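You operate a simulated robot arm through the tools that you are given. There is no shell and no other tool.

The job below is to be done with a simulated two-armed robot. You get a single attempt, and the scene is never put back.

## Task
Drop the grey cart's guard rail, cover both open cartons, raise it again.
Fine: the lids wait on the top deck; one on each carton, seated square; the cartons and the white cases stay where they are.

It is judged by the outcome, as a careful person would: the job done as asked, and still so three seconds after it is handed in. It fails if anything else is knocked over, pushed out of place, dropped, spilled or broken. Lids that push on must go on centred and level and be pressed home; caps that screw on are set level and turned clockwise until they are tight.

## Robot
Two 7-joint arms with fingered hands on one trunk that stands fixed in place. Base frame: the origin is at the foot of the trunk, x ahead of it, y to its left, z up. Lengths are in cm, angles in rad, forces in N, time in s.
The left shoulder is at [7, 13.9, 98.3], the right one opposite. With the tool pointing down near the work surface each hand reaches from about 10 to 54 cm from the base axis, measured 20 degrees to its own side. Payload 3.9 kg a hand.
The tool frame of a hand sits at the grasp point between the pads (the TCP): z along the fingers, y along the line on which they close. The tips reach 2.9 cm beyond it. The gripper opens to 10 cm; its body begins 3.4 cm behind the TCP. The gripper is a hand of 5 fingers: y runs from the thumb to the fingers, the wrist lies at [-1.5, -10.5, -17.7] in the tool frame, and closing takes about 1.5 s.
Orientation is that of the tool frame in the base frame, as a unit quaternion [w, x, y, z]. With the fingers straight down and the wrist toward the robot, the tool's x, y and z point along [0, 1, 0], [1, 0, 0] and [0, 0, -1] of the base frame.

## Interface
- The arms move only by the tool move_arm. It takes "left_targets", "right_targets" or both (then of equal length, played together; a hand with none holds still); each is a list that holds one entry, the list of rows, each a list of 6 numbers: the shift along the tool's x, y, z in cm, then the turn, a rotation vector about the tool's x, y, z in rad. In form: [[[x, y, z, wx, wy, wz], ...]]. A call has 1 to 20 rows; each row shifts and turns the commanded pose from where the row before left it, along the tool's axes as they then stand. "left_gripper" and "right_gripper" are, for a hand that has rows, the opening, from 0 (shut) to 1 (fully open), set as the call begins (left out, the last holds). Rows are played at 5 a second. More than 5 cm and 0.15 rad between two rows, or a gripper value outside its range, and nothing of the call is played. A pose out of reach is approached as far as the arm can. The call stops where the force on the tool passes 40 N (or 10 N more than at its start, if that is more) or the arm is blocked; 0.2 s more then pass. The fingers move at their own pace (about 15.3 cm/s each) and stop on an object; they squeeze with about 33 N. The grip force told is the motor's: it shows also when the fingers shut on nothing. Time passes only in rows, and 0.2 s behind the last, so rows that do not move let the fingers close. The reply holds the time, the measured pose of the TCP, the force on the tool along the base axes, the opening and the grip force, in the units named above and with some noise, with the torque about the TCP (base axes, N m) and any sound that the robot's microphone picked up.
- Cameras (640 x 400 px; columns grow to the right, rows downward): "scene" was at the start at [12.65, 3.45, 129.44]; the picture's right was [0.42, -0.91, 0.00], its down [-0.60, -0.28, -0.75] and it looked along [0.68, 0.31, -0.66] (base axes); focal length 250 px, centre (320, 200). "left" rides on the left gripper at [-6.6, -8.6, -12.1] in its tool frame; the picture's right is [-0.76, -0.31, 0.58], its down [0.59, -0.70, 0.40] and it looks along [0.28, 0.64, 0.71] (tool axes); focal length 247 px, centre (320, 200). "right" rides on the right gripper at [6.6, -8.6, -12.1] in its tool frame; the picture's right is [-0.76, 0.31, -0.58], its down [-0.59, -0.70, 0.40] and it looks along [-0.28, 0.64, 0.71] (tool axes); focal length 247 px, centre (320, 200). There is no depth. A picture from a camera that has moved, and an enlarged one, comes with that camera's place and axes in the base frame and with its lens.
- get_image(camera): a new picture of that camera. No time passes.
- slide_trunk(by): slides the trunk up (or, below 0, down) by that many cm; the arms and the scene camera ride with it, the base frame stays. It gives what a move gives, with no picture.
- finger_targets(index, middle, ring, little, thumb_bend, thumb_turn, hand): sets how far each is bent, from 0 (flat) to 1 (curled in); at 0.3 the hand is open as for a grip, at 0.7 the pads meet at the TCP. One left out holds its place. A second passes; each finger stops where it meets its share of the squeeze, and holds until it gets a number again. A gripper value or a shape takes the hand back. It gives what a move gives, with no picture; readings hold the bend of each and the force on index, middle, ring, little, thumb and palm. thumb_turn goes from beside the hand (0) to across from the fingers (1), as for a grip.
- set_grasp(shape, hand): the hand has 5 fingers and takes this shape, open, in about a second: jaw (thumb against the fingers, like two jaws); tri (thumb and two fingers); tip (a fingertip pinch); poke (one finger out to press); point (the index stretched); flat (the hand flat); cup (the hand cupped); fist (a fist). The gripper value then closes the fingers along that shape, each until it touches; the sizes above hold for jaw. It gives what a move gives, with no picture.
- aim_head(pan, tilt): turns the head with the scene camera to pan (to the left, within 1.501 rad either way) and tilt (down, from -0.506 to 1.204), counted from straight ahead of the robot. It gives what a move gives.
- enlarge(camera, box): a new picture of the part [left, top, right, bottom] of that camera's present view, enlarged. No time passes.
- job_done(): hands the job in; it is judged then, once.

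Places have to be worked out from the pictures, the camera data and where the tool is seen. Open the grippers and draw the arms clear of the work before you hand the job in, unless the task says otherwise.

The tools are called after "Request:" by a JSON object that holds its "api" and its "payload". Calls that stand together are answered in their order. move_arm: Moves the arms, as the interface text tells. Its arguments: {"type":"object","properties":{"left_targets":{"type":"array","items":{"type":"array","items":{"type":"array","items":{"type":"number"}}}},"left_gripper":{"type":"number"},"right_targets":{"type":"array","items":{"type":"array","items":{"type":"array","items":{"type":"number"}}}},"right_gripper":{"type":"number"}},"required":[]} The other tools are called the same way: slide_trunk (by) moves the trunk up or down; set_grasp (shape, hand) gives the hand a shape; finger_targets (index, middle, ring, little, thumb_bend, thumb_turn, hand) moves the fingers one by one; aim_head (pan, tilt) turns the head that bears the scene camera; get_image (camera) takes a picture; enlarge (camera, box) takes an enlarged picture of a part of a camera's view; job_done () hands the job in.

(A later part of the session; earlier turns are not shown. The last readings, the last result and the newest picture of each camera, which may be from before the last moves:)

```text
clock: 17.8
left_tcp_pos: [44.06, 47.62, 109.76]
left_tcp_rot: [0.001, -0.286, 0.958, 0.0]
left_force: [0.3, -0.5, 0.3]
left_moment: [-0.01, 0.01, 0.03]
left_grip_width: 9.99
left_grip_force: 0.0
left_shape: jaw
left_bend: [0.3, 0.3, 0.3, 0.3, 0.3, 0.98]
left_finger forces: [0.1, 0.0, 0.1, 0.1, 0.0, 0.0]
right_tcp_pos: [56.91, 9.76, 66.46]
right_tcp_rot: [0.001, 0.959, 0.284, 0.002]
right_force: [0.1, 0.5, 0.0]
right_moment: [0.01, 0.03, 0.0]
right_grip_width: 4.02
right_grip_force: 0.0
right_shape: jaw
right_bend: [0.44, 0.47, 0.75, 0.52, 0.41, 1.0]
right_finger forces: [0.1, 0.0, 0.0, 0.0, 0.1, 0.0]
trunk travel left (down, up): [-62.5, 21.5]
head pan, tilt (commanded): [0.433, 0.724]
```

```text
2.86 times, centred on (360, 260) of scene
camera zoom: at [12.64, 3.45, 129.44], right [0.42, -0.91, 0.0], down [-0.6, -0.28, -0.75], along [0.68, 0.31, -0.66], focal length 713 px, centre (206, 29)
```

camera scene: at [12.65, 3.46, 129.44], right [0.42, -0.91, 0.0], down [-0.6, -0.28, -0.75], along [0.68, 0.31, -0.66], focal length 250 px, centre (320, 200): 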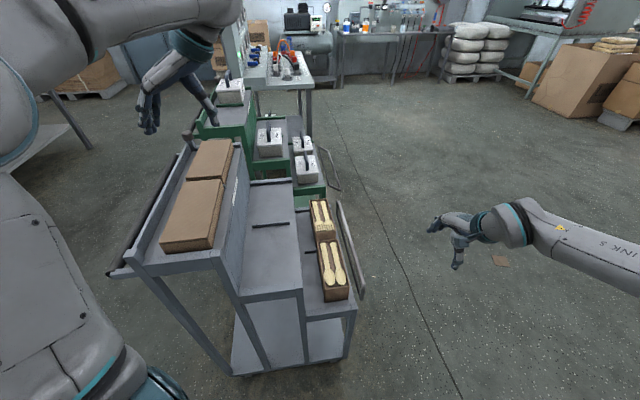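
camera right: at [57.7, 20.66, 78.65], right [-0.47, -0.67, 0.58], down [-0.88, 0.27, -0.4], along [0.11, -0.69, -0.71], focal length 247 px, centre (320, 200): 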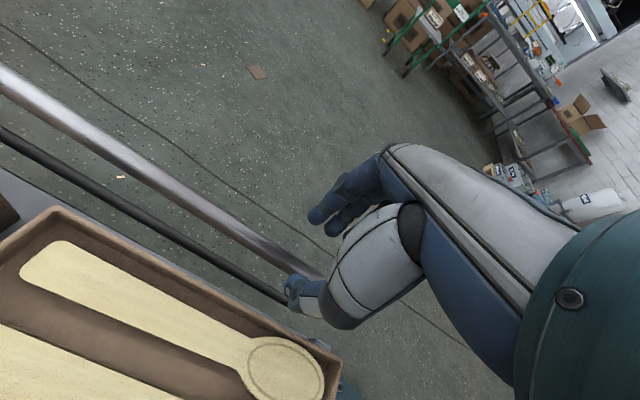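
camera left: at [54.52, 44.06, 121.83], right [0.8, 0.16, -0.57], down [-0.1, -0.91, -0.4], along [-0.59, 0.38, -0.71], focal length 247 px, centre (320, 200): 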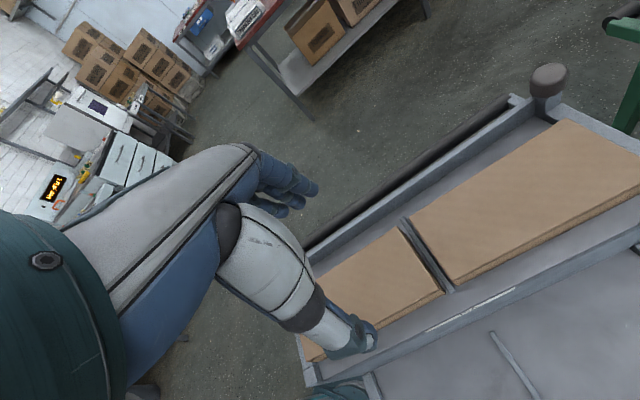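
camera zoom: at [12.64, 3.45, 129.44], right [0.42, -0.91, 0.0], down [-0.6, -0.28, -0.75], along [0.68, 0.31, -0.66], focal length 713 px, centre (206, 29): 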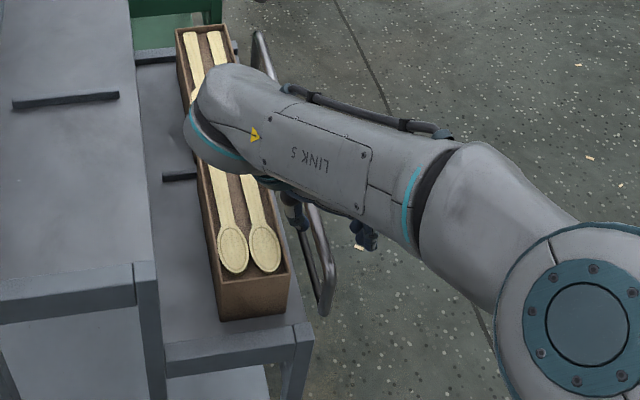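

The bar is lined up to pass between thumb and fingers, and the thumb clears the carton edge. I'll descend the last 4.4 cm gently.

Request:
{"api": "move_arm", "payload": {"right_targets": [[[0, 0, 1, 0, 0, 0], [0, 0, 1, 0, 0, 0], [0, 0, 1, 0, 0, 0], [0, 0, 0.8, 0, 0, 0], [0, 0, 0.6, 0, 0, 0], [0, 0, 0, 0, 0, 0]]]}}

Request:
{"api": "get_image", "payload": {"camera": "right"}}

Request:
{"api": "enlarge", "payload": {"camera": "scene", "box": [310, 220, 410, 310]}}

```text
clock: 19.2
left_tcp_pos: [44.21, 47.77, 109.71]
left_tcp_rot: [0.001, -0.286, 0.958, 0.0]
left_force: [-0.2, -0.6, -0.1]
left_moment: [-0.03, -0.02, -0.03]
left_grip_width: 9.94
left_grip_force: 0.1
left_shape: jaw
left_bend: [0.3, 0.3, 0.3, 0.3, 0.3, 0.98]
left_finger forces: [0.0, 0.0, 0.0, 0.1, 0.0, 0.1]
right_tcp_pos: [57.01, 9.78, 62.13]
right_tcp_rot: [0.0, 0.959, 0.284, 0.001]
right_force: [0.8, -1.0, -0.1]
right_moment: [0.03, 0.05, -0.01]
right_grip_width: 4.05
right_grip_force: 0.1
right_shape: jaw
right_bend: [0.44, 0.47, 0.75, 0.52, 0.41, 1.0]
right_finger forces: [0.0, 0.0, 0.0, 0.1, 0.7, 0.0]
trunk travel left (down, up): [-62.5, 21.5]
head pan, tilt (commanded): [0.433, 0.724]
```

```text
taken
camera right: at [57.75, 20.71, 74.26], right [-0.47, -0.67, 0.58], down [-0.88, 0.27, -0.4], along [0.11, -0.69, -0.71], focal length 247 px, centre (320, 200)
```

right: 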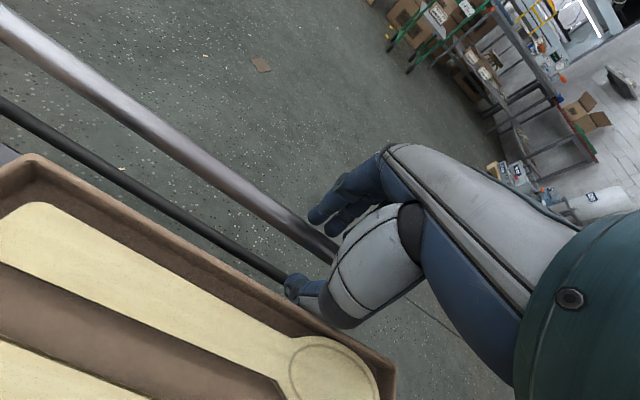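

```text
4.44 times, centred on (360, 265) of scene
camera zoom: at [12.65, 3.45, 129.44], right [0.42, -0.91, 0.0], down [-0.6, -0.28, -0.75], along [0.68, 0.31, -0.66], focal length 1109 px, centre (142, -89)
```

zoom: 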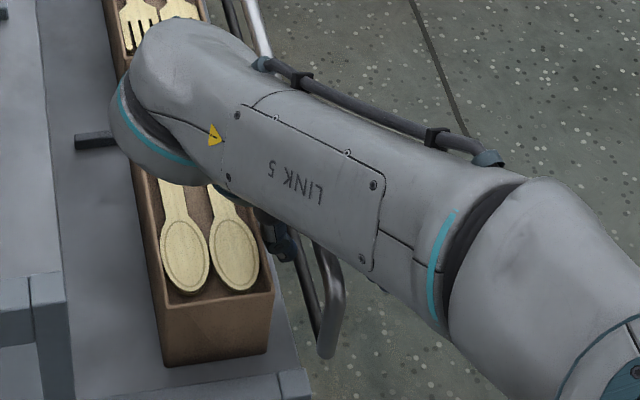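

The bar is now between thumb and fingers. I'll close on it with still rows.

Request:
{"api": "move_arm", "payload": {"right_targets": [[[0, 0, 0, 0, 0, 0], [0, 0, 0, 0, 0, 0], [0, 0, 0, 0, 0, 0], [0, 0, 0, 0, 0, 0], [0, 0, 0, 0, 0, 0], [0, 0, 0, 0, 0, 0], [0, 0, 0, 0, 0, 0]]], "right_gripper": 0.05}}

Request:
{"api": "get_image", "payload": {"camera": "right"}}

```text
clock: 20.8
left_tcp_pos: [44.12, 47.76, 109.63]
left_tcp_rot: [0.0, -0.286, 0.958, 0.0]
left_force: [0.6, 0.3, 0.1]
left_moment: [0.02, 0.01, 0.01]
left_grip_width: 9.96
left_grip_force: 0.1
left_shape: jaw
left_bend: [0.3, 0.3, 0.3, 0.3, 0.3, 0.98]
left_finger forces: [0.0, 0.0, 0.0, 0.1, 0.1, 0.0]
right_tcp_pos: [56.95, 9.77, 62.18]
right_tcp_rot: [0.001, 0.959, 0.284, 0.002]
right_force: [-0.2, 0.4, -0.9]
right_moment: [0.01, 0.01, -0.01]
right_grip_width: 0.52
right_grip_force: 0.1
right_shape: jaw
right_bend: [0.68, 0.66, 0.71, 0.65, 0.65, 1.0]
right_finger forces: [0.0, 0.0, 0.0, 0.0, 0.7, 0.0]
trunk travel left (down, up): [-62.5, 21.5]
head pan, tilt (commanded): [0.433, 0.724]
```

```text
taken
camera right: at [57.74, 20.72, 74.27], right [-0.47, -0.67, 0.58], down [-0.88, 0.27, -0.4], along [0.11, -0.69, -0.71], focal length 247 px, centre (320, 200)
```

right: 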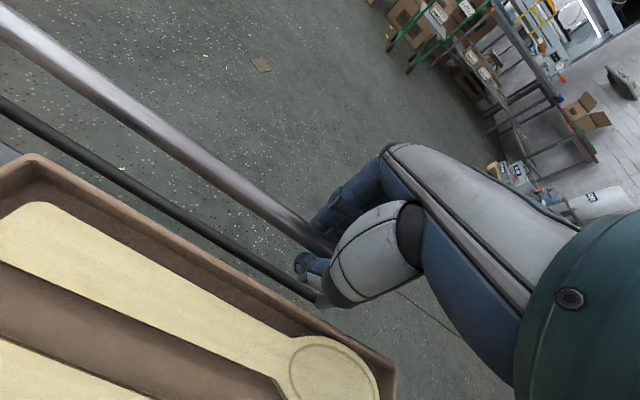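

The grip closed to 0.5 cm without force, so the bar isn't between the pads. I'll look closely at where the bar sits.

Request:
{"api": "enlarge", "payload": {"camera": "right", "box": [240, 170, 400, 320]}}

Request:
{"api": "get_image", "payload": {"camera": "left"}}

```text
2.67 times, centred on (320, 245) of right
camera zoom: at [57.74, 20.72, 74.27], right [-0.47, -0.67, 0.58], down [-0.88, 0.27, -0.4], along [0.11, -0.69, -0.71], focal length 659 px, centre (320, 80)
```

zoom: 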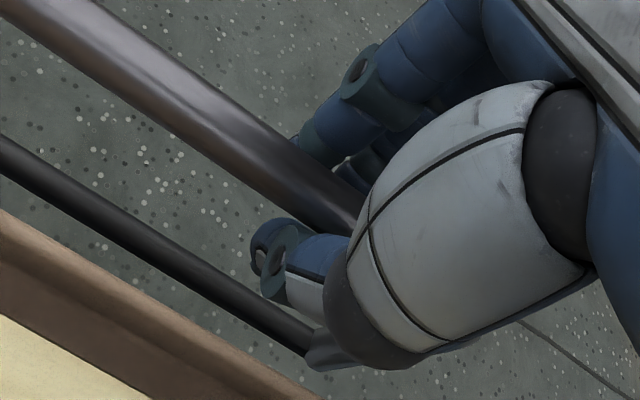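

```text
taken
camera left: at [54.43, 44.27, 121.75], right [0.8, 0.16, -0.58], down [-0.11, -0.91, -0.4], along [-0.59, 0.38, -0.71], focal length 247 px, centre (320, 200)
```

left: 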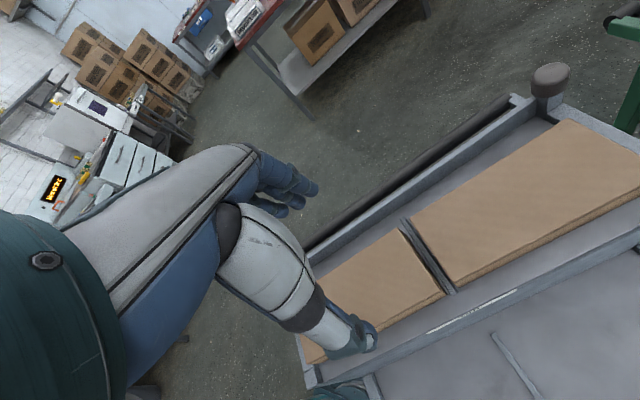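

The bar is caged between thumb and fingers just above the closed tips, which is enough to swing it. I'll ease outward a little and watch the force and the rail.

Request:
{"api": "move_arm", "payload": {"right_targets": [[[0, 0.5, 0, 0, 0, 0], [0, 0.5, 0, 0, 0, 0], [0, 0.5, 0, 0, 0, 0], [0, 0.5, 0, 0, 0, 0], [0, 0, 0, 0, 0, 0]]]}}

Request:
{"api": "get_image", "payload": {"camera": "right"}}

Request:
{"api": "enlarge", "payload": {"camera": "scene", "box": [310, 190, 410, 310]}}

```text
clock: 22.0
left_tcp_pos: [44.14, 47.69, 109.73]
left_tcp_rot: [0.0, -0.286, 0.958, 0.0]
left_force: [-0.2, 0.6, 0.3]
left_moment: [0.0, 0.02, -0.03]
left_grip_width: 9.96
left_grip_force: 0.0
left_shape: jaw
left_bend: [0.3, 0.3, 0.3, 0.3, 0.3, 0.98]
left_finger forces: [0.1, 0.1, 0.0, 0.0, 0.1, 0.0]
right_tcp_pos: [58.11, 8.14, 62.16]
right_tcp_rot: [0.0, 0.959, 0.284, 0.0]
right_force: [-0.7, 0.3, -0.9]
right_moment: [0.0, 0.01, 0.03]
right_grip_width: 0.54
right_grip_force: 0.0
right_shape: jaw
right_bend: [0.68, 0.66, 0.71, 0.65, 0.65, 1.0]
right_finger forces: [0.1, 0.0, 0.0, 0.0, 0.8, 0.0]
trunk travel left (down, up): [-62.5, 21.5]
head pan, tilt (commanded): [0.433, 0.724]
```

```text
taken
camera right: at [58.84, 19.02, 74.29], right [-0.47, -0.67, 0.58], down [-0.88, 0.27, -0.4], along [0.11, -0.69, -0.71], focal length 247 px, centre (320, 200)
```

right: 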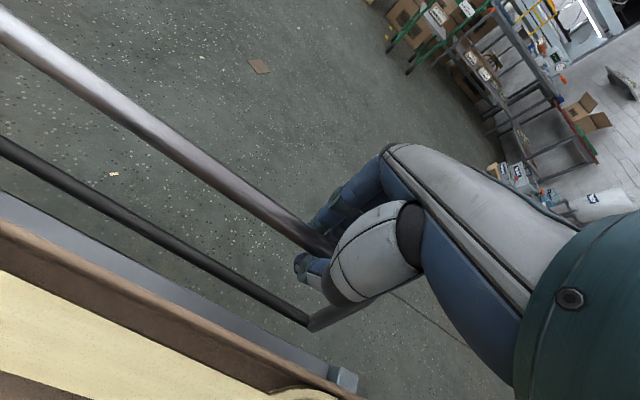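

```text
3.33 times, centred on (360, 250) of scene
camera zoom: at [12.65, 3.46, 129.44], right [0.42, -0.91, 0.0], down [-0.6, -0.28, -0.75], along [0.68, 0.31, -0.66], focal length 832 px, centre (187, 33)
```

zoom: 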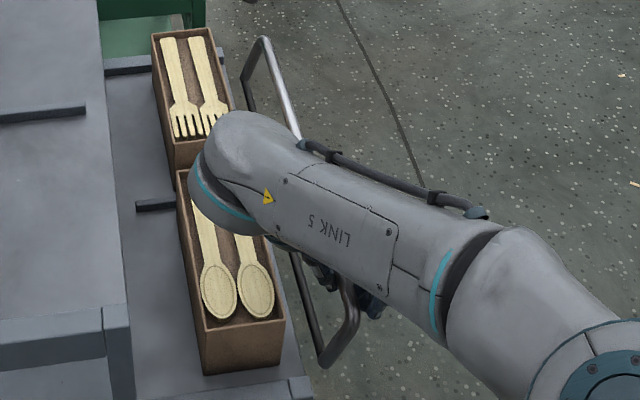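

The rail swings freely outward on its lower bar. I'll follow its arc outward and down in small steps.

Request:
{"api": "move_arm", "payload": {"right_targets": [[[0, 0.6, 0.83, 0, 0, 0], [0, 0.6, 0.83, 0, 0, 0], [0, 0.6, 0.65, 0, 0, 0], [0, 0.6, 0.65, 0, 0, 0], [0, 0.4, 0.75, 0, 0, 0], [0, 0.4, 0.75, 0, 0, 0], [0, 0.15, 0.8, 0, 0, 0], [0, 0.15, 0.8, 0, 0, 0], [0, 0, 0, 0, 0, 0]]]}}

Request:
{"api": "get_image", "payload": {"camera": "right"}}

Request:
{"api": "enlarge", "payload": {"camera": "scene", "box": [310, 190, 410, 310]}}

```text
clock: 24.0
left_tcp_pos: [44.28, 47.62, 109.75]
left_tcp_rot: [0.001, -0.286, 0.958, 0.0]
left_force: [0.7, 0.5, 0.5]
left_moment: [0.01, 0.06, 0.01]
left_grip_width: 9.99
left_grip_force: 0.1
left_shape: jaw
left_bend: [0.3, 0.3, 0.3, 0.3, 0.3, 0.98]
left_finger forces: [0.1, 0.0, 0.0, 0.0, 0.0, 0.0]
right_tcp_pos: [60.01, 5.14, 56.24]
right_tcp_rot: [0.001, 0.959, 0.284, 0.001]
right_force: [8.3, -10.2, 2.3]
right_moment: [0.08, 0.1, 0.24]
right_grip_width: 0.71
right_grip_force: 0.0
right_shape: jaw
right_bend: [0.64, 0.66, 0.71, 0.63, 0.65, 1.0]
right_finger forces: [6.9, 0.0, 0.0, 5.4, 0.0, 0.0]
trunk travel left (down, up): [-62.5, 21.5]
head pan, tilt (commanded): [0.433, 0.724]
```

```text
taken
camera right: at [60.82, 15.96, 68.22], right [-0.47, -0.67, 0.58], down [-0.88, 0.27, -0.4], along [0.11, -0.69, -0.71], focal length 247 px, centre (320, 200)
```

right: 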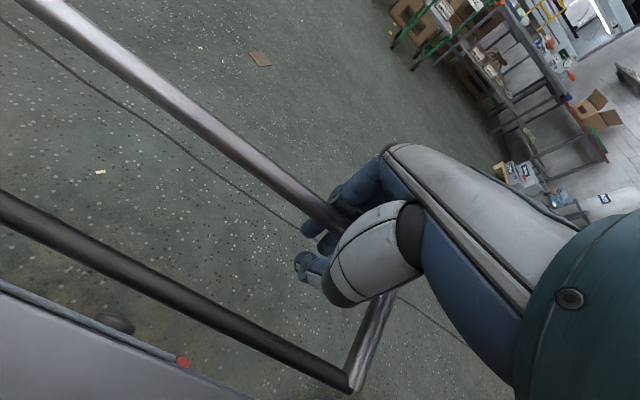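

```text
3.33 times, centred on (360, 250) of scene
camera zoom: at [12.7, 3.33, 129.44], right [0.42, -0.91, 0.0], down [-0.6, -0.28, -0.75], along [0.68, 0.31, -0.66], focal length 832 px, centre (187, 33)
```

zoom: 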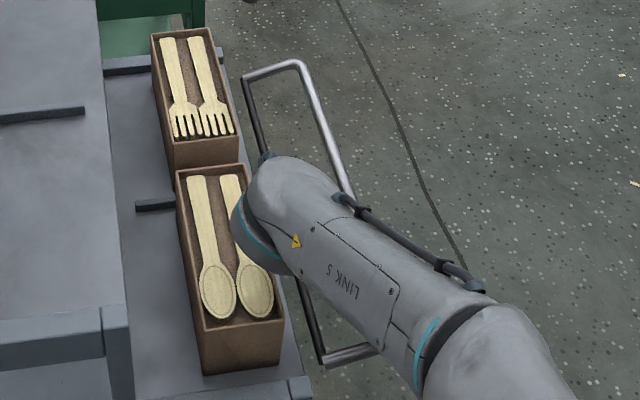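

The rail is near horizontal, with the bar bearing lightly outward on the fingers. I'll continue downward with a slight outward relief.

Request:
{"api": "move_arm", "payload": {"right_targets": [[[0, 0.4, 0.6, 0, 0, 0], [0, 0.3, 0.8, 0, 0, 0], [0, 0.1, 0.8, 0, 0, 0], [0, 0, 0.8, 0, 0, 0], [0, 0, 0, 0, 0, 0]]]}}

Request:
{"api": "get_image", "payload": {"camera": "right"}}

Request:
{"api": "enlarge", "payload": {"camera": "scene", "box": [310, 190, 410, 310]}}

```text
clock: 25.2
left_tcp_pos: [44.35, 47.75, 109.69]
left_tcp_rot: [0.001, -0.285, 0.958, 0.0]
left_force: [0.3, 0.1, 0.3]
left_moment: [0.0, 0.0, -0.01]
left_grip_width: 9.99
left_grip_force: 0.1
left_shape: jaw
left_bend: [0.3, 0.3, 0.3, 0.3, 0.3, 0.98]
left_finger forces: [0.1, 0.0, 0.0, 0.1, 0.0, 0.0]
right_tcp_pos: [59.6, 4.0, 53.36]
right_tcp_rot: [-0.001, 0.959, 0.285, 0.001]
right_force: [-1.1, 1.1, -1.7]
right_moment: [0.03, -0.05, 0.02]
right_grip_width: 0.5
right_grip_force: 0.0
right_shape: jaw
right_bend: [0.68, 0.66, 0.71, 0.65, 0.67, 1.0]
right_finger forces: [0.3, 0.0, 0.0, 0.0, 1.9, 0.0]
right hand out of reach, approached as far as the arm can: row 2, 3
trunk travel left (down, up): [-62.5, 21.5]
head pan, tilt (commanded): [0.433, 0.724]
```

```text
taken
camera right: at [60.59, 14.91, 65.45], right [-0.47, -0.67, 0.58], down [-0.88, 0.27, -0.4], along [0.11, -0.69, -0.71], focal length 247 px, centre (320, 200)
```

right: 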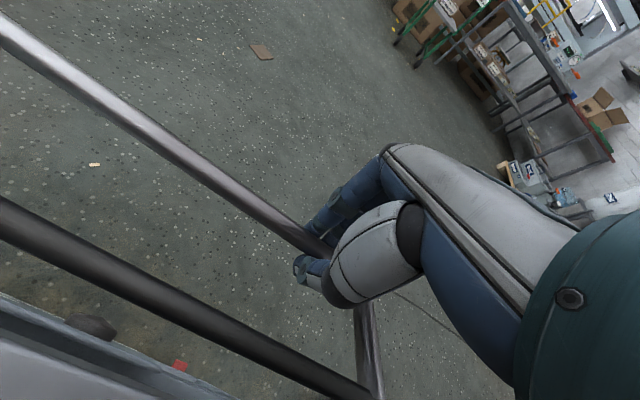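

```text
3.33 times, centred on (360, 250) of scene
camera zoom: at [12.7, 3.47, 129.43], right [0.42, -0.91, 0.0], down [-0.6, -0.28, -0.75], along [0.68, 0.31, -0.66], focal length 832 px, centre (187, 33)
```

zoom: 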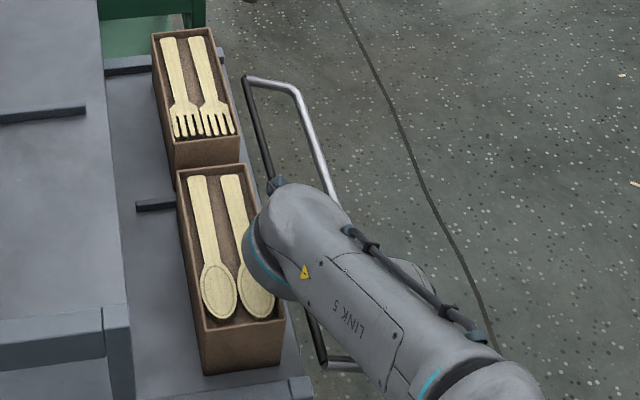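

The rail is past horizontal and the arm is near its reach limit. I'll open the hand so the rail settles the last bit onto its stop.

Request:
{"api": "move_arm", "payload": {"right_targets": [[[0, 0, 0, 0, 0, 0], [0, 0, 0, 0, 0, 0], [0, 0, 0, 0, 0, 0], [0, 0, 0, 0, 0, 0], [0, 0, 0, 0, 0, 0]]], "right_gripper": 0.4}}

Request:
{"api": "get_image", "payload": {"camera": "right"}}

Request:
{"api": "enlarge", "payload": {"camera": "scene", "box": [310, 190, 410, 310]}}

```text
clock: 26.4
left_tcp_pos: [44.2, 47.68, 109.77]
left_tcp_rot: [0.001, -0.286, 0.958, 0.0]
left_force: [-0.4, 0.8, 1.0]
left_moment: [0.04, 0.01, 0.0]
left_grip_width: 10.0
left_grip_force: 0.1
left_shape: jaw
left_bend: [0.3, 0.3, 0.3, 0.3, 0.3, 0.98]
left_finger forces: [0.0, 0.0, 0.0, 0.1, 0.0, 0.0]
right_tcp_pos: [59.97, 3.82, 53.39]
right_tcp_rot: [0.001, 0.959, 0.284, 0.001]
right_force: [-0.6, 0.5, 0.0]
right_moment: [-0.01, 0.0, 0.05]
right_grip_width: 3.95
right_grip_force: 0.0
right_shape: jaw
right_bend: [0.45, 0.47, 0.75, 0.52, 0.41, 1.0]
right_finger forces: [0.0, 0.0, 0.0, 0.0, 0.0, 0.0]
trunk travel left (down, up): [-62.5, 21.5]
head pan, tilt (commanded): [0.433, 0.724]
```

```text
taken
camera right: at [60.66, 14.77, 65.52], right [-0.47, -0.67, 0.58], down [-0.88, 0.27, -0.4], along [0.11, -0.69, -0.71], focal length 247 px, centre (320, 200)
```

right: 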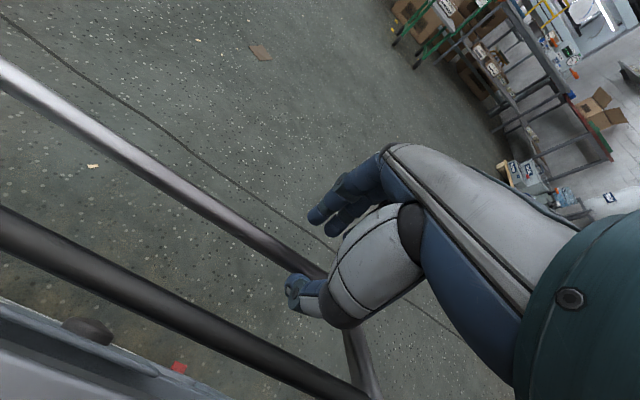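

```text
3.33 times, centred on (360, 250) of scene
camera zoom: at [12.65, 3.45, 129.44], right [0.42, -0.91, 0.0], down [-0.6, -0.28, -0.75], along [0.68, 0.31, -0.66], focal length 832 px, centre (187, 33)
```

zoom: 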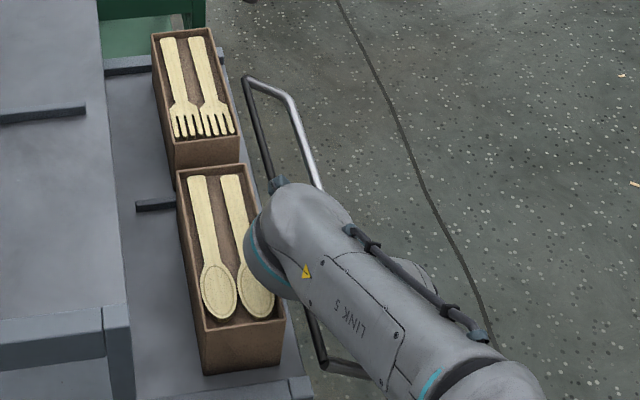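

The rail has settled further down. I'll lift the hand straight up and check that the rail stays dropped.

Request:
{"api": "move_arm", "payload": {"right_targets": [[[0, 0, -0.7, 0, 0, 0], [0, 0, -1, 0, 0, 0], [0, 0, -1.5, 0, 0, 0], [0, 0, -2, 0, 0, 0], [0, 0, -3, 0, 0, 0], [0, 0, -3, 0, 0, 0], [0, 0, -3, 0, 0, 0], [0, 0, 0, 0, 0, 0]]]}}

Request:
{"api": "get_image", "payload": {"camera": "right"}}

Request:
{"api": "enlarge", "payload": {"camera": "scene", "box": [290, 130, 430, 310]}}

```text
clock: 28.2
left_tcp_pos: [44.12, 47.75, 109.79]
left_tcp_rot: [0.0, -0.285, 0.958, -0.001]
left_force: [0.6, -0.2, -0.4]
left_moment: [0.02, 0.01, -0.01]
left_grip_width: 9.98
left_grip_force: 0.2
left_shape: jaw
left_bend: [0.3, 0.3, 0.3, 0.3, 0.3, 0.98]
left_finger forces: [0.1, 0.0, 0.0, 0.0, 0.0, 0.1]
right_tcp_pos: [59.83, 3.89, 67.58]
right_tcp_rot: [0.0, 0.959, 0.284, 0.001]
right_force: [-0.5, -0.1, -0.2]
right_moment: [0.01, 0.03, 0.01]
right_grip_width: 3.92
right_grip_force: 0.1
right_shape: jaw
right_bend: [0.44, 0.47, 0.75, 0.52, 0.41, 1.0]
right_finger forces: [0.0, 0.0, 0.0, 0.1, 0.0, 0.1]
trunk travel left (down, up): [-62.5, 21.5]
head pan, tilt (commanded): [0.433, 0.724]
```

```text
taken
camera right: at [60.71, 14.76, 79.65], right [-0.47, -0.67, 0.58], down [-0.88, 0.27, -0.4], along [0.11, -0.69, -0.71], focal length 247 px, centre (320, 200)
```

right: 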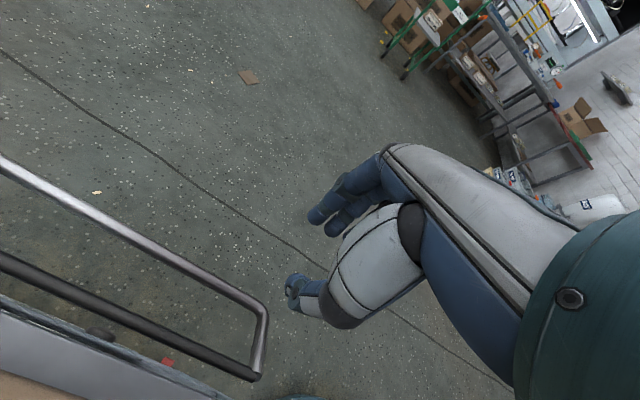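

```text
2.22 times, centred on (360, 220) of scene
camera zoom: at [12.69, 3.46, 129.43], right [0.42, -0.91, 0.0], down [-0.6, -0.28, -0.75], along [0.68, 0.31, -0.66], focal length 554 px, centre (231, 156)
```

zoom: 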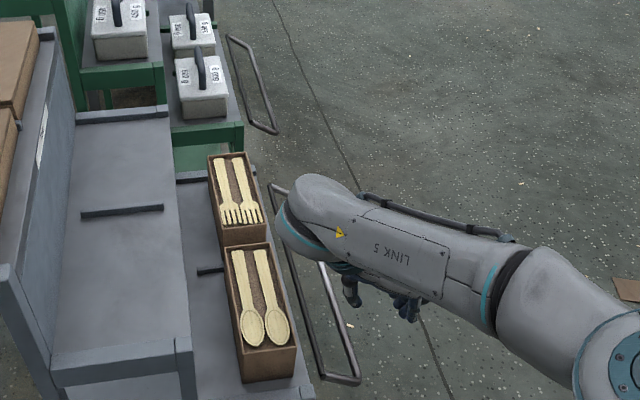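

The rail is down, resting like the green cart's. I'll draw the right hand up and away so I can measure the cartons and lids cleanly.

Request:
{"api": "move_arm", "payload": {"right_targets": [[[-1.3, 2, -3, 0, 0, 0], [-1.3, 2, -3, 0, 0, 0], [-1.3, 2, -3, 0, 0, 0], [-1.3, 2, -3, 0, 0, 0], [-1.3, 2, -3, 0, 0, 0]]]}}

Request:
{"api": "enlarge", "payload": {"camera": "scene", "box": [290, 185, 380, 310]}}

Request:
{"api": "enlarge", "payload": {"camera": "scene", "box": [150, 130, 240, 260]}}

```text
clock: 29.4
left_tcp_pos: [44.12, 47.66, 109.84]
left_tcp_rot: [0.002, -0.285, 0.958, 0.0]
left_force: [-0.7, 0.2, 0.3]
left_moment: [0.03, 0.03, 0.0]
left_grip_width: 9.98
left_grip_force: 0.0
left_shape: jaw
left_bend: [0.3, 0.3, 0.3, 0.3, 0.3, 0.98]
left_finger forces: [0.0, 0.0, 0.1, 0.1, 0.0, 0.1]
right_tcp_pos: [59.7, -8.11, 82.7]
right_tcp_rot: [0.0, 0.959, 0.284, 0.002]
right_force: [-0.8, 1.0, -0.7]
right_moment: [0.01, -0.02, 0.0]
right_grip_width: 3.98
right_grip_force: 0.1
right_shape: jaw
right_bend: [0.44, 0.47, 0.75, 0.52, 0.41, 1.0]
right_finger forces: [0.0, 0.0, 0.1, 0.0, 0.1, 0.0]
trunk travel left (down, up): [-62.5, 21.5]
head pan, tilt (commanded): [0.433, 0.724]
```

```text
3.20 times, centred on (335, 248) of scene
camera zoom: at [12.57, 3.38, 129.44], right [0.42, -0.91, 0.0], down [-0.6, -0.28, -0.75], along [0.68, 0.31, -0.66], focal length 798 px, centre (272, 48)
```

zoom: 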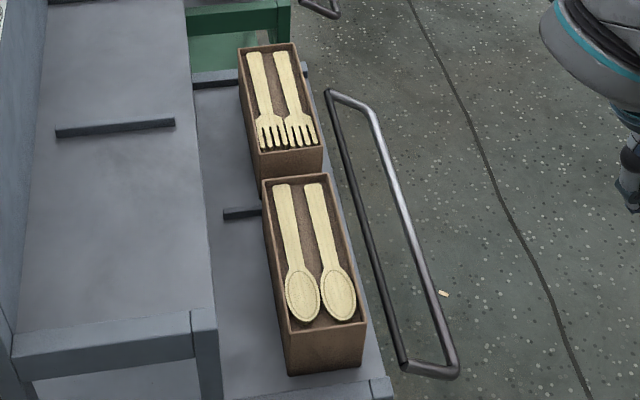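

```text
3.08 times, centred on (195, 195) of scene
camera zoom: at [12.57, 3.38, 129.44], right [0.42, -0.91, 0.0], down [-0.6, -0.28, -0.75], along [0.68, 0.31, -0.66], focal length 768 px, centre (705, 215)
```

zoom: 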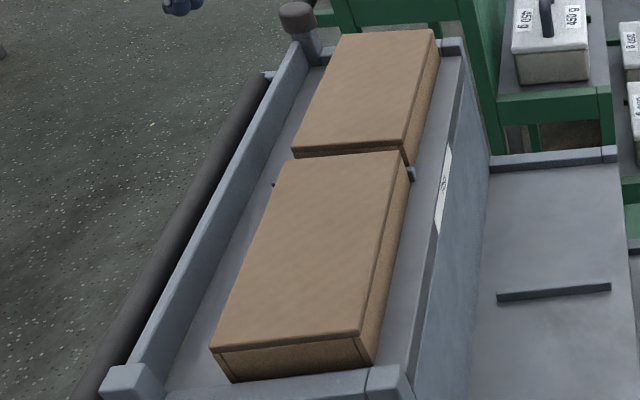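

Measured in cart coordinates, the lids are centred about 32 cm to the left of the cartons with almost no offset along the cart. I'll now test whether the left hand can also take the reversed heading (wrist on the left), which would reach the far carton more easily.

Request:
{"api": "move_arm", "payload": {"left_targets": [[[0, 0, 0, 0, 0, 0.143], [0, 0, 0, 0, 0, 0.143], [0, 0, 0, 0, 0, 0.143], [0, 0, 0, 0, 0, 0.143], [0, 0, 0, 0, 0, 0.143], [0, 0, 0, 0, 0, 0.143], [0, 0, 0, 0, 0, 0.143], [0, 0, 0, 0, 0, 0.143], [0, 0, 0, 0, 0, 0.143], [0, 0, 0, 0, 0, 0.143], [0, 0, 0, 0, 0, 0.143], [0, 0, 0, 0, 0, 0]]]}}

Request:
{"api": "get_image", "payload": {"camera": "scene"}}

```text
clock: 32.0
left_tcp_pos: [44.18, 47.68, 109.67]
left_tcp_rot: [0.0, 0.476, 0.879, 0.001]
left_force: [0.1, -0.2, 0.1]
left_moment: [-0.03, -0.04, -0.03]
left_grip_width: 9.97
left_grip_force: 0.1
left_shape: jaw
left_bend: [0.3, 0.3, 0.3, 0.3, 0.3, 0.98]
left_finger forces: [0.0, 0.0, 0.1, 0.0, 0.0, 0.1]
right_tcp_pos: [59.77, -8.04, 82.64]
right_tcp_rot: [0.0, 0.959, 0.284, 0.001]
right_force: [0.5, 0.1, 0.2]
right_moment: [0.03, 0.02, 0.0]
right_grip_width: 3.98
right_grip_force: 0.1
right_shape: jaw
right_bend: [0.44, 0.47, 0.75, 0.52, 0.41, 1.0]
right_finger forces: [0.0, 0.0, 0.0, 0.0, 0.1, 0.1]
trunk travel left (down, up): [-62.5, 21.5]
head pan, tilt (commanded): [0.433, 0.724]
```

```text
taken
camera scene: at [12.66, 3.42, 129.44], right [0.42, -0.91, 0.0], down [-0.6, -0.28, -0.75], along [0.68, 0.31, -0.66], focal length 250 px, centre (320, 200)
```

scene: 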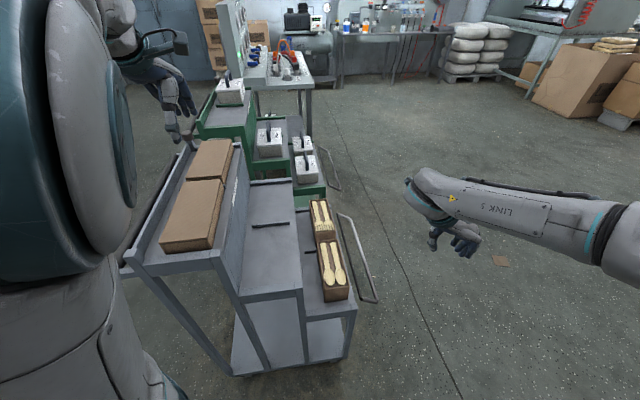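

Request:
{"api": "move_arm", "payload": {"left_targets": [[[0, 0, 0, 0, 0, 0.143], [0, 0, 0, 0, 0, 0.143], [0, 0, 0, 0, 0, 0.143], [0, 0, 0, 0, 0, 0.143], [0, 0, 0, 0, 0, 0.143], [0, 0, 0, 0, 0, 0.143], [0, 0, 0, 0, 0, 0.143], [0, 0, 0, 0, 0, 0.143], [0, 0, 0, 0, 0, 0.143], [0, 0, 0, 0, 0, 0.143], [0, 0, 0, 0, 0, 0.143], [0, 0, 0, 0, 0, 0]]]}}

Request:
{"api": "get_image", "payload": {"camera": "scene"}}

Request:
{"api": "get_image", "payload": {"camera": "left"}}

```text
clock: 34.6
left_tcp_pos: [44.1, 47.67, 109.74]
left_tcp_rot: [-0.001, 0.959, 0.283, 0.001]
left_force: [0.6, 0.5, -1.1]
left_moment: [0.01, -0.02, 0.01]
left_grip_width: 9.98
left_grip_force: 0.0
left_shape: jaw
left_bend: [0.3, 0.3, 0.3, 0.3, 0.3, 0.98]
left_finger forces: [0.1, 0.0, 0.0, 0.0, 0.1, 0.0]
right_tcp_pos: [59.78, -8.24, 82.61]
right_tcp_rot: [0.0, 0.959, 0.284, 0.002]
right_force: [0.3, -0.1, 0.9]
right_moment: [0.01, -0.05, -0.02]
right_grip_width: 3.98
right_grip_force: 0.1
right_shape: jaw
right_bend: [0.44, 0.47, 0.75, 0.52, 0.41, 1.0]
right_finger forces: [0.0, 0.1, 0.0, 0.0, 0.0, 0.0]
trunk travel left (down, up): [-62.5, 21.5]
head pan, tilt (commanded): [0.433, 0.724]
```

```text
taken
camera scene: at [12.63, 3.39, 129.44], right [0.42, -0.91, 0.0], down [-0.6, -0.28, -0.75], along [0.68, 0.31, -0.66], focal length 250 px, centre (320, 200)
```

scene: 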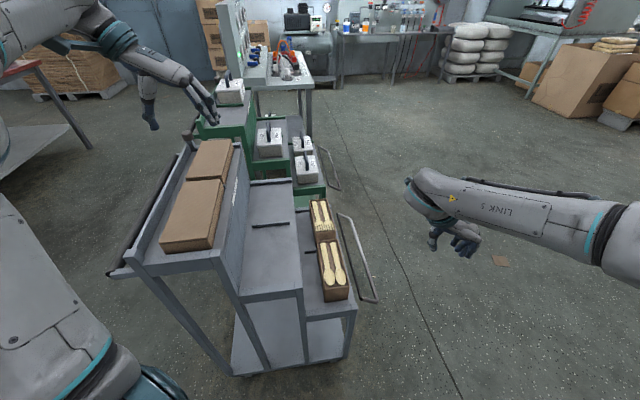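

```text
taken
camera left: at [34.1, 51.41, 121.78], right [-0.8, -0.15, -0.58], down [0.11, 0.91, -0.4], along [0.59, -0.38, -0.71], focal length 247 px, centre (320, 200)
```

left: 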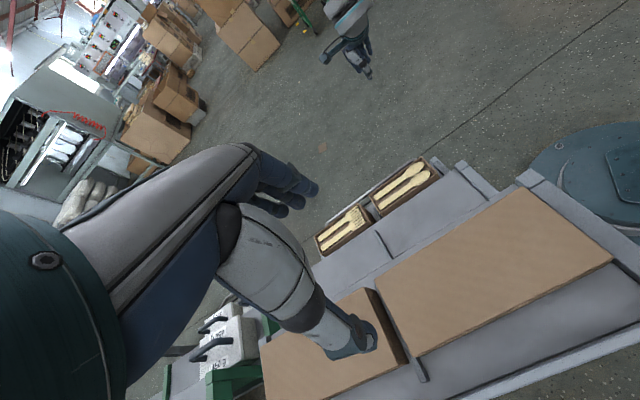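

The reversed heading is reachable for the left hand exactly in place, and its camera now sees lids and cartons together. I'll zoom in to measure the corners precisely.

Request:
{"api": "enlarge", "payload": {"camera": "left", "box": [300, 140, 460, 270]}}

Request:
{"api": "enlarge", "payload": {"camera": "left", "box": [360, 170, 640, 390]}}

Request:
{"api": "enlarge", "payload": {"camera": "left", "box": [250, 260, 450, 400]}}

```text
3.08 times, centred on (380, 205) of left
camera zoom: at [34.1, 51.41, 121.78], right [-0.8, -0.15, -0.58], down [0.11, 0.91, -0.4], along [0.59, -0.38, -0.71], focal length 760 px, centre (135, 185)
```

zoom: 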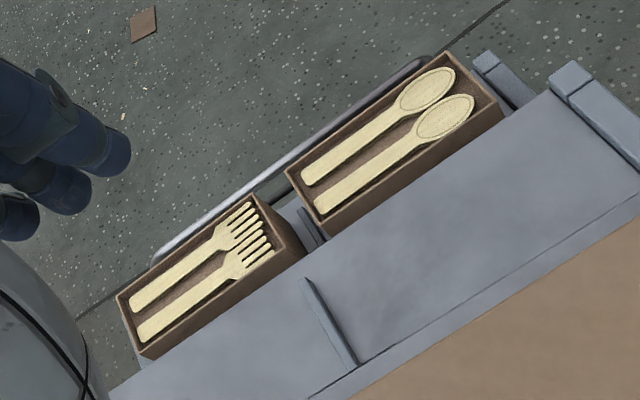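

```text
1.82 times, centred on (500, 280) of left
camera zoom: at [34.1, 51.41, 121.78], right [-0.8, -0.15, -0.58], down [0.11, 0.91, -0.4], along [0.59, -0.38, -0.71], focal length 449 px, centre (-7, 54)
```

zoom: 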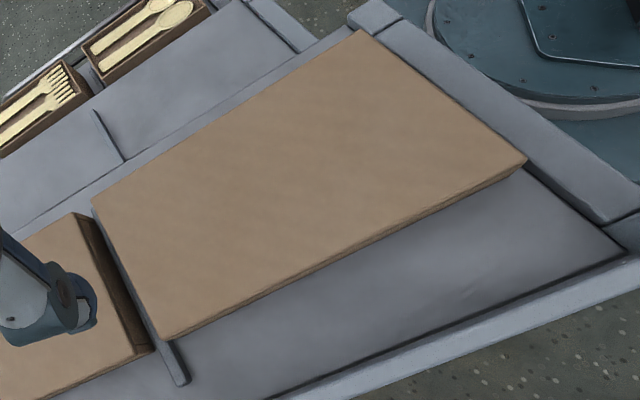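

```text
2.86 times, centred on (350, 330) of left
camera zoom: at [34.1, 51.41, 121.78], right [-0.8, -0.15, -0.58], down [0.11, 0.91, -0.4], along [0.59, -0.38, -0.71], focal length 706 px, centre (234, -171)
```

zoom: 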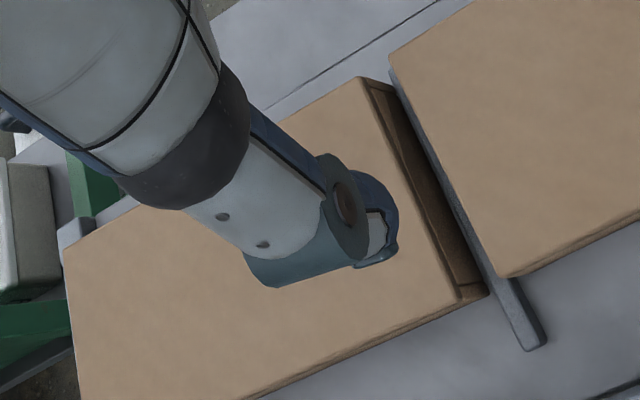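

I'll zoom in further on each carton for accurate corners from this view.

Request:
{"api": "enlarge", "payload": {"camera": "left", "box": [320, 195, 390, 265]}}

Request:
{"api": "enlarge", "payload": {"camera": "left", "box": [365, 150, 445, 225]}}

Request:
{"api": "enlarge", "payload": {"camera": "scene", "box": [305, 192, 355, 240]}}

Request:
{"api": "enlarge", "payload": {"camera": "scene", "box": [310, 235, 360, 305]}}

```text
5.71 times, centred on (355, 230) of left
camera zoom: at [34.1, 51.41, 121.78], right [-0.8, -0.15, -0.58], down [0.11, 0.91, -0.4], along [0.59, -0.38, -0.71], focal length 1411 px, centre (120, 29)
```

zoom: 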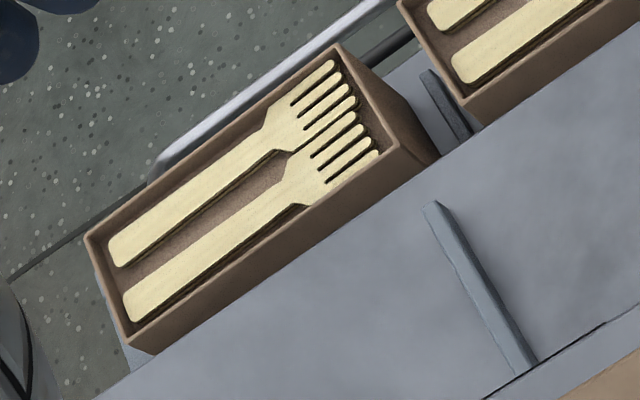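

```text
5.33 times, centred on (405, 188) of left
camera zoom: at [34.1, 51.41, 121.78], right [-0.8, -0.15, -0.58], down [0.11, 0.91, -0.4], along [0.59, -0.38, -0.71], focal length 1317 px, centre (-133, 267)
```

zoom: 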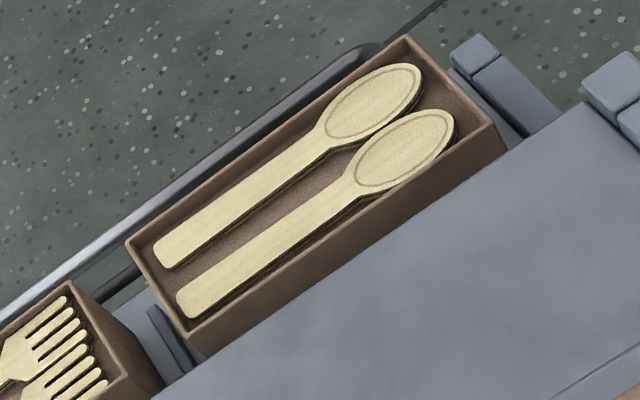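

```text
8.33 times, centred on (330, 216) of scene
camera zoom: at [12.63, 3.39, 129.44], right [0.42, -0.91, 0.0], down [-0.6, -0.28, -0.75], along [0.68, 0.31, -0.66], focal length 2079 px, centre (237, 67)
```

zoom: 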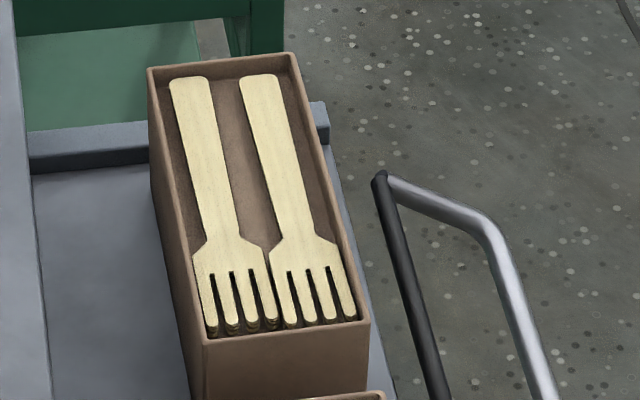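

```text
5.71 times, centred on (335, 270) of scene
camera zoom: at [12.63, 3.39, 129.44], right [0.42, -0.91, 0.0], down [-0.6, -0.28, -0.75], along [0.68, 0.31, -0.66], focal length 1426 px, centre (234, -200)
```

zoom: 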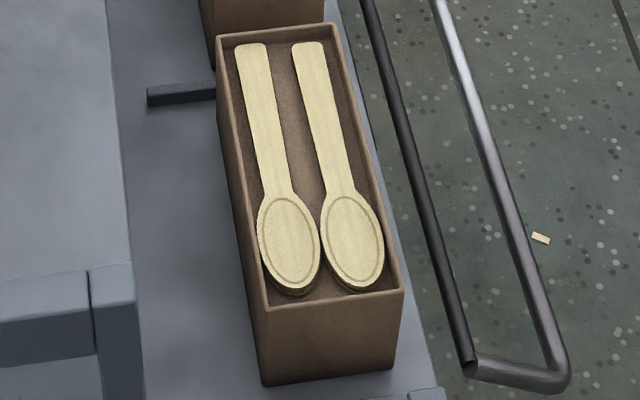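

Corners triangulate well: the cartons are about 7.0 × 17.35 with tops at z≈64, centred at (54.9, 18.8) and (72.5, 30.4). The lids are about 9 × 19.6 with tops near 90.8, centred at (37.7, 45.9) and (55.4, 57.7). I'll raise the trunk 6 cm for better reach over the far lid.

Request:
{"api": "slide_trunk", "payload": {"by": 6}}

Request:
{"api": "move_arm", "payload": {"left_targets": [[[2.56, -0.57, 1.5, 0, 0, -0.007], [2.56, -0.57, 1.5, 0, 0, 0], [2.56, -0.57, 1.5, 0, 0, 0], [2.56, -0.57, 1.5, 0, 0, 0], [0, 0, 0, 0, 0.122, 0], [0, 0, 0, 0, 0.122, 0], [0, 0, 0, 0, 0, 0], [0, 0, 0, 0, 0, 0]]]}}

Request:
{"api": "get_image", "payload": {"camera": "left"}}

Request:
{"api": "get_image", "payload": {"camera": "scene"}}

```text
clock: 35.6
left_tcp_pos: [44.16, 47.76, 115.76]
left_tcp_rot: [0.0, 0.959, 0.284, 0.0]
left_force: [0.8, 0.7, 1.1]
left_moment: [0.02, 0.01, -0.01]
left_grip_width: 9.97
left_grip_force: 0.1
left_shape: jaw
left_bend: [0.3, 0.3, 0.3, 0.3, 0.3, 0.98]
left_finger forces: [0.0, 0.0, 0.1, 0.1, 0.0, 0.0]
right_tcp_pos: [59.92, -8.04, 88.57]
right_tcp_rot: [0.001, 0.959, 0.284, 0.001]
right_force: [1.0, -0.3, 0.2]
right_moment: [0.0, 0.03, 0.0]
right_grip_width: 3.97
right_grip_force: 0.1
right_shape: jaw
right_bend: [0.44, 0.47, 0.75, 0.52, 0.41, 1.0]
right_finger forces: [0.1, 0.0, 0.1, 0.0, 0.0, 0.0]
trunk travel left (down, up): [-68.5, 15.5]
head pan, tilt (commanded): [0.433, 0.724]
```

```text
clock: 37.4
left_tcp_pos: [52.85, 57.18, 111.3]
left_tcp_rot: [-0.035, 0.951, 0.285, 0.116]
left_force: [0.1, 0.1, -0.2]
left_moment: [0.01, 0.0, 0.02]
left_grip_width: 9.93
left_grip_force: 0.0
left_shape: jaw
left_bend: [0.3, 0.3, 0.3, 0.3, 0.3, 0.98]
left_finger forces: [0.1, 0.0, 0.0, 0.1, 0.0, 0.1]
left hand out of reach, approached as far as the arm can: row 4, 5, 6
right_tcp_pos: [59.71, -8.18, 88.68]
right_tcp_rot: [0.001, 0.959, 0.284, 0.001]
right_force: [0.2, 0.1, 0.0]
right_moment: [0.03, 0.01, -0.03]
right_grip_width: 3.99
right_grip_force: 0.0
right_shape: jaw
right_bend: [0.44, 0.47, 0.75, 0.52, 0.41, 1.0]
right_finger forces: [0.2, 0.0, 0.0, 0.0, 0.0, 0.0]
trunk travel left (down, up): [-68.5, 15.5]
head pan, tilt (commanded): [0.433, 0.724]
```

```text
taken
camera left: at [40.44, 59.4, 121.37], right [-0.67, -0.07, -0.74], down [0.17, 0.95, -0.24], along [0.73, -0.29, -0.62], focal length 247 px, centre (320, 200)
```

left: 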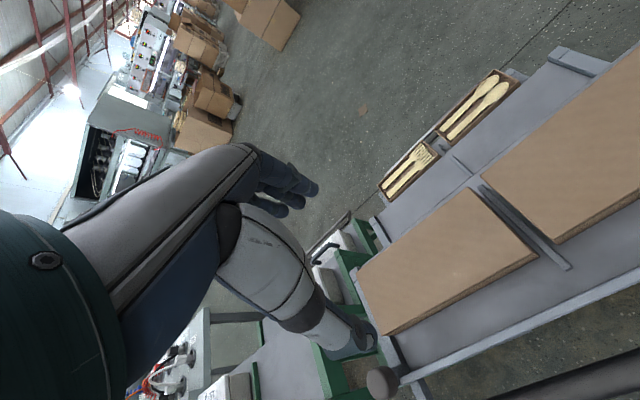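

```text
taken
camera scene: at [12.64, 3.45, 135.44], right [0.42, -0.91, 0.0], down [-0.6, -0.28, -0.75], along [0.68, 0.31, -0.66], focal length 250 px, centre (320, 200)
```

scene: 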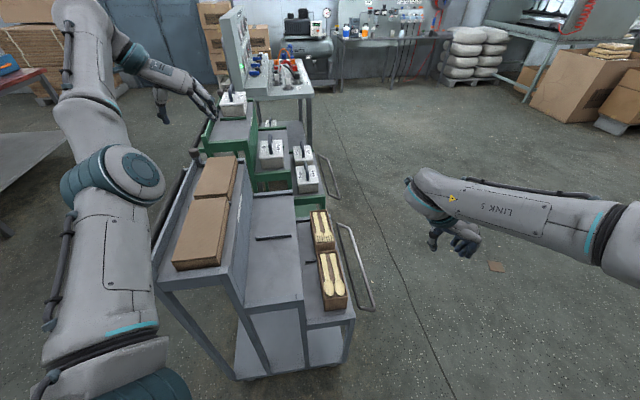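

Over the far lid the arm reaches better than expected. I'll go lower (about 6 cm above the lid) and straighten the hand upright to see if it holds in reach.

Request:
{"api": "move_arm", "payload": {"left_targets": [[[-0.846, 0, 3.396, 0, 0, 0], [-0.846, 0, 3.396, 0, 0, 0], [-0.846, 0, 3.396, 0, 0, 0], [-0.6, 0, 2.4, 0, 0, 0], [0, 0, 0, 0, -0.122, 0], [0, 0, 0, 0, -0.122, 0], [0, 0, 0, 0, 0, 0], [0, 0, 0, 0, 0, 0]]]}}

Request:
{"api": "get_image", "payload": {"camera": "left"}}

```text
clock: 39.2
left_tcp_pos: [52.09, 58.11, 97.31]
left_tcp_rot: [-0.001, 0.958, 0.288, 0.0]
left_force: [-0.5, 0.2, -0.1]
left_moment: [-0.02, -0.03, -0.04]
left_grip_width: 10.01
left_grip_force: 0.1
left_shape: jaw
left_bend: [0.3, 0.3, 0.3, 0.3, 0.3, 0.98]
left_finger forces: [0.0, 0.0, 0.1, 0.0, 0.0, 0.0]
left hand out of reach, approached as far as the arm can: row 1, 2, 3, 4, 5, 6
right_tcp_pos: [59.87, -8.05, 88.59]
right_tcp_rot: [0.0, 0.959, 0.284, 0.001]
right_force: [1.0, 0.3, -0.9]
right_moment: [-0.02, -0.01, 0.05]
right_grip_width: 3.97
right_grip_force: 0.1
right_shape: jaw
right_bend: [0.44, 0.47, 0.75, 0.52, 0.41, 1.0]
right_finger forces: [0.0, 0.0, 0.0, 0.0, 0.0, 0.0]
trunk travel left (down, up): [-68.5, 15.5]
head pan, tilt (commanded): [0.433, 0.724]
```

```text
taken
camera left: at [42.0, 61.69, 109.3], right [-0.8, -0.16, -0.58], down [0.1, 0.91, -0.4], along [0.59, -0.38, -0.71], focal length 247 px, centre (320, 200)
```

left: 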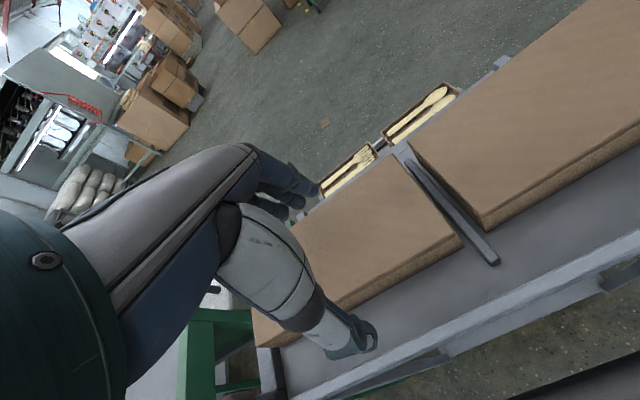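

At g≈3.5 cm from the lid's middle the hand can stay fully upright. Before grasping, I'll rehearse the empty transfer to above the far carton to verify reach there.

Request:
{"api": "move_arm", "payload": {"left_targets": [[[-0.22, 4.3, 0, 0, 0, 0], [-0.22, 4.3, 0, 0, 0, 0], [-0.22, 4.3, 0, 0, 0, 0], [-0.22, 4.3, 0, 0, 0, 0], [-0.22, 4.3, 0, 0, 0, 0], [-0.22, 4.3, 0, 0, 0, 0], [-0.22, 4.3, 0, 0, 0, 0], [-0.22, 4.3, 0, 0, 0, 0], [0, 0, 0, 0, 0, 0]]]}}

Request:
{"api": "get_image", "payload": {"camera": "left"}}

Request:
{"api": "get_image", "payload": {"camera": "scene"}}

```text
clock: 41.2
left_tcp_pos: [70.26, 30.13, 97.1]
left_tcp_rot: [0.0, 0.958, 0.288, 0.0]
left_force: [-0.1, 1.0, -0.2]
left_moment: [-0.03, 0.02, -0.02]
left_grip_width: 10.0
left_grip_force: 0.0
left_shape: jaw
left_bend: [0.3, 0.3, 0.3, 0.3, 0.3, 0.98]
left_finger forces: [0.1, 0.0, 0.1, 0.0, 0.0, 0.0]
left hand out of reach, approached as far as the arm can: row 1, 2, 3, 4, 7, 8
right_tcp_pos: [59.64, -8.03, 88.68]
right_tcp_rot: [0.001, 0.959, 0.284, 0.001]
right_force: [-0.2, 0.7, -0.1]
right_moment: [-0.04, -0.02, -0.01]
right_grip_width: 3.97
right_grip_force: 0.0
right_shape: jaw
right_bend: [0.44, 0.47, 0.75, 0.52, 0.41, 1.0]
right_finger forces: [0.0, 0.1, 0.0, 0.1, 0.1, 0.0]
trunk travel left (down, up): [-68.5, 15.5]
head pan, tilt (commanded): [0.433, 0.724]
```

```text
taken
camera left: at [60.18, 33.8, 109.02], right [-0.8, -0.16, -0.58], down [0.1, 0.91, -0.4], along [0.59, -0.38, -0.71], focal length 247 px, centre (320, 200)
```

left: 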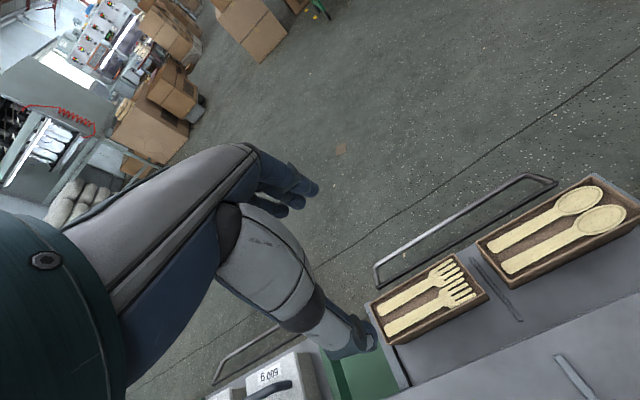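

```text
taken
camera scene: at [12.61, 3.54, 135.44], right [0.42, -0.91, 0.0], down [-0.6, -0.28, -0.75], along [0.68, 0.31, -0.66], focal length 250 px, centre (320, 200)
```

scene: 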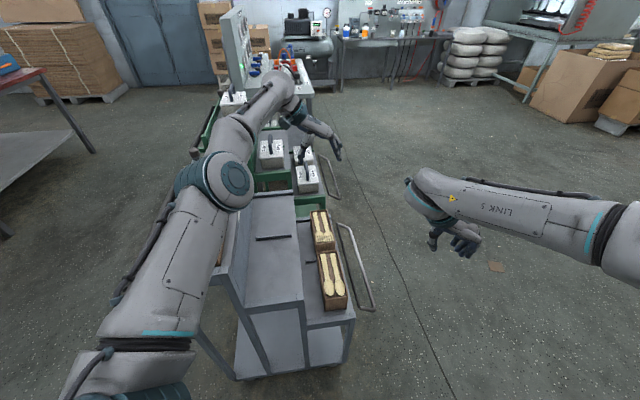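

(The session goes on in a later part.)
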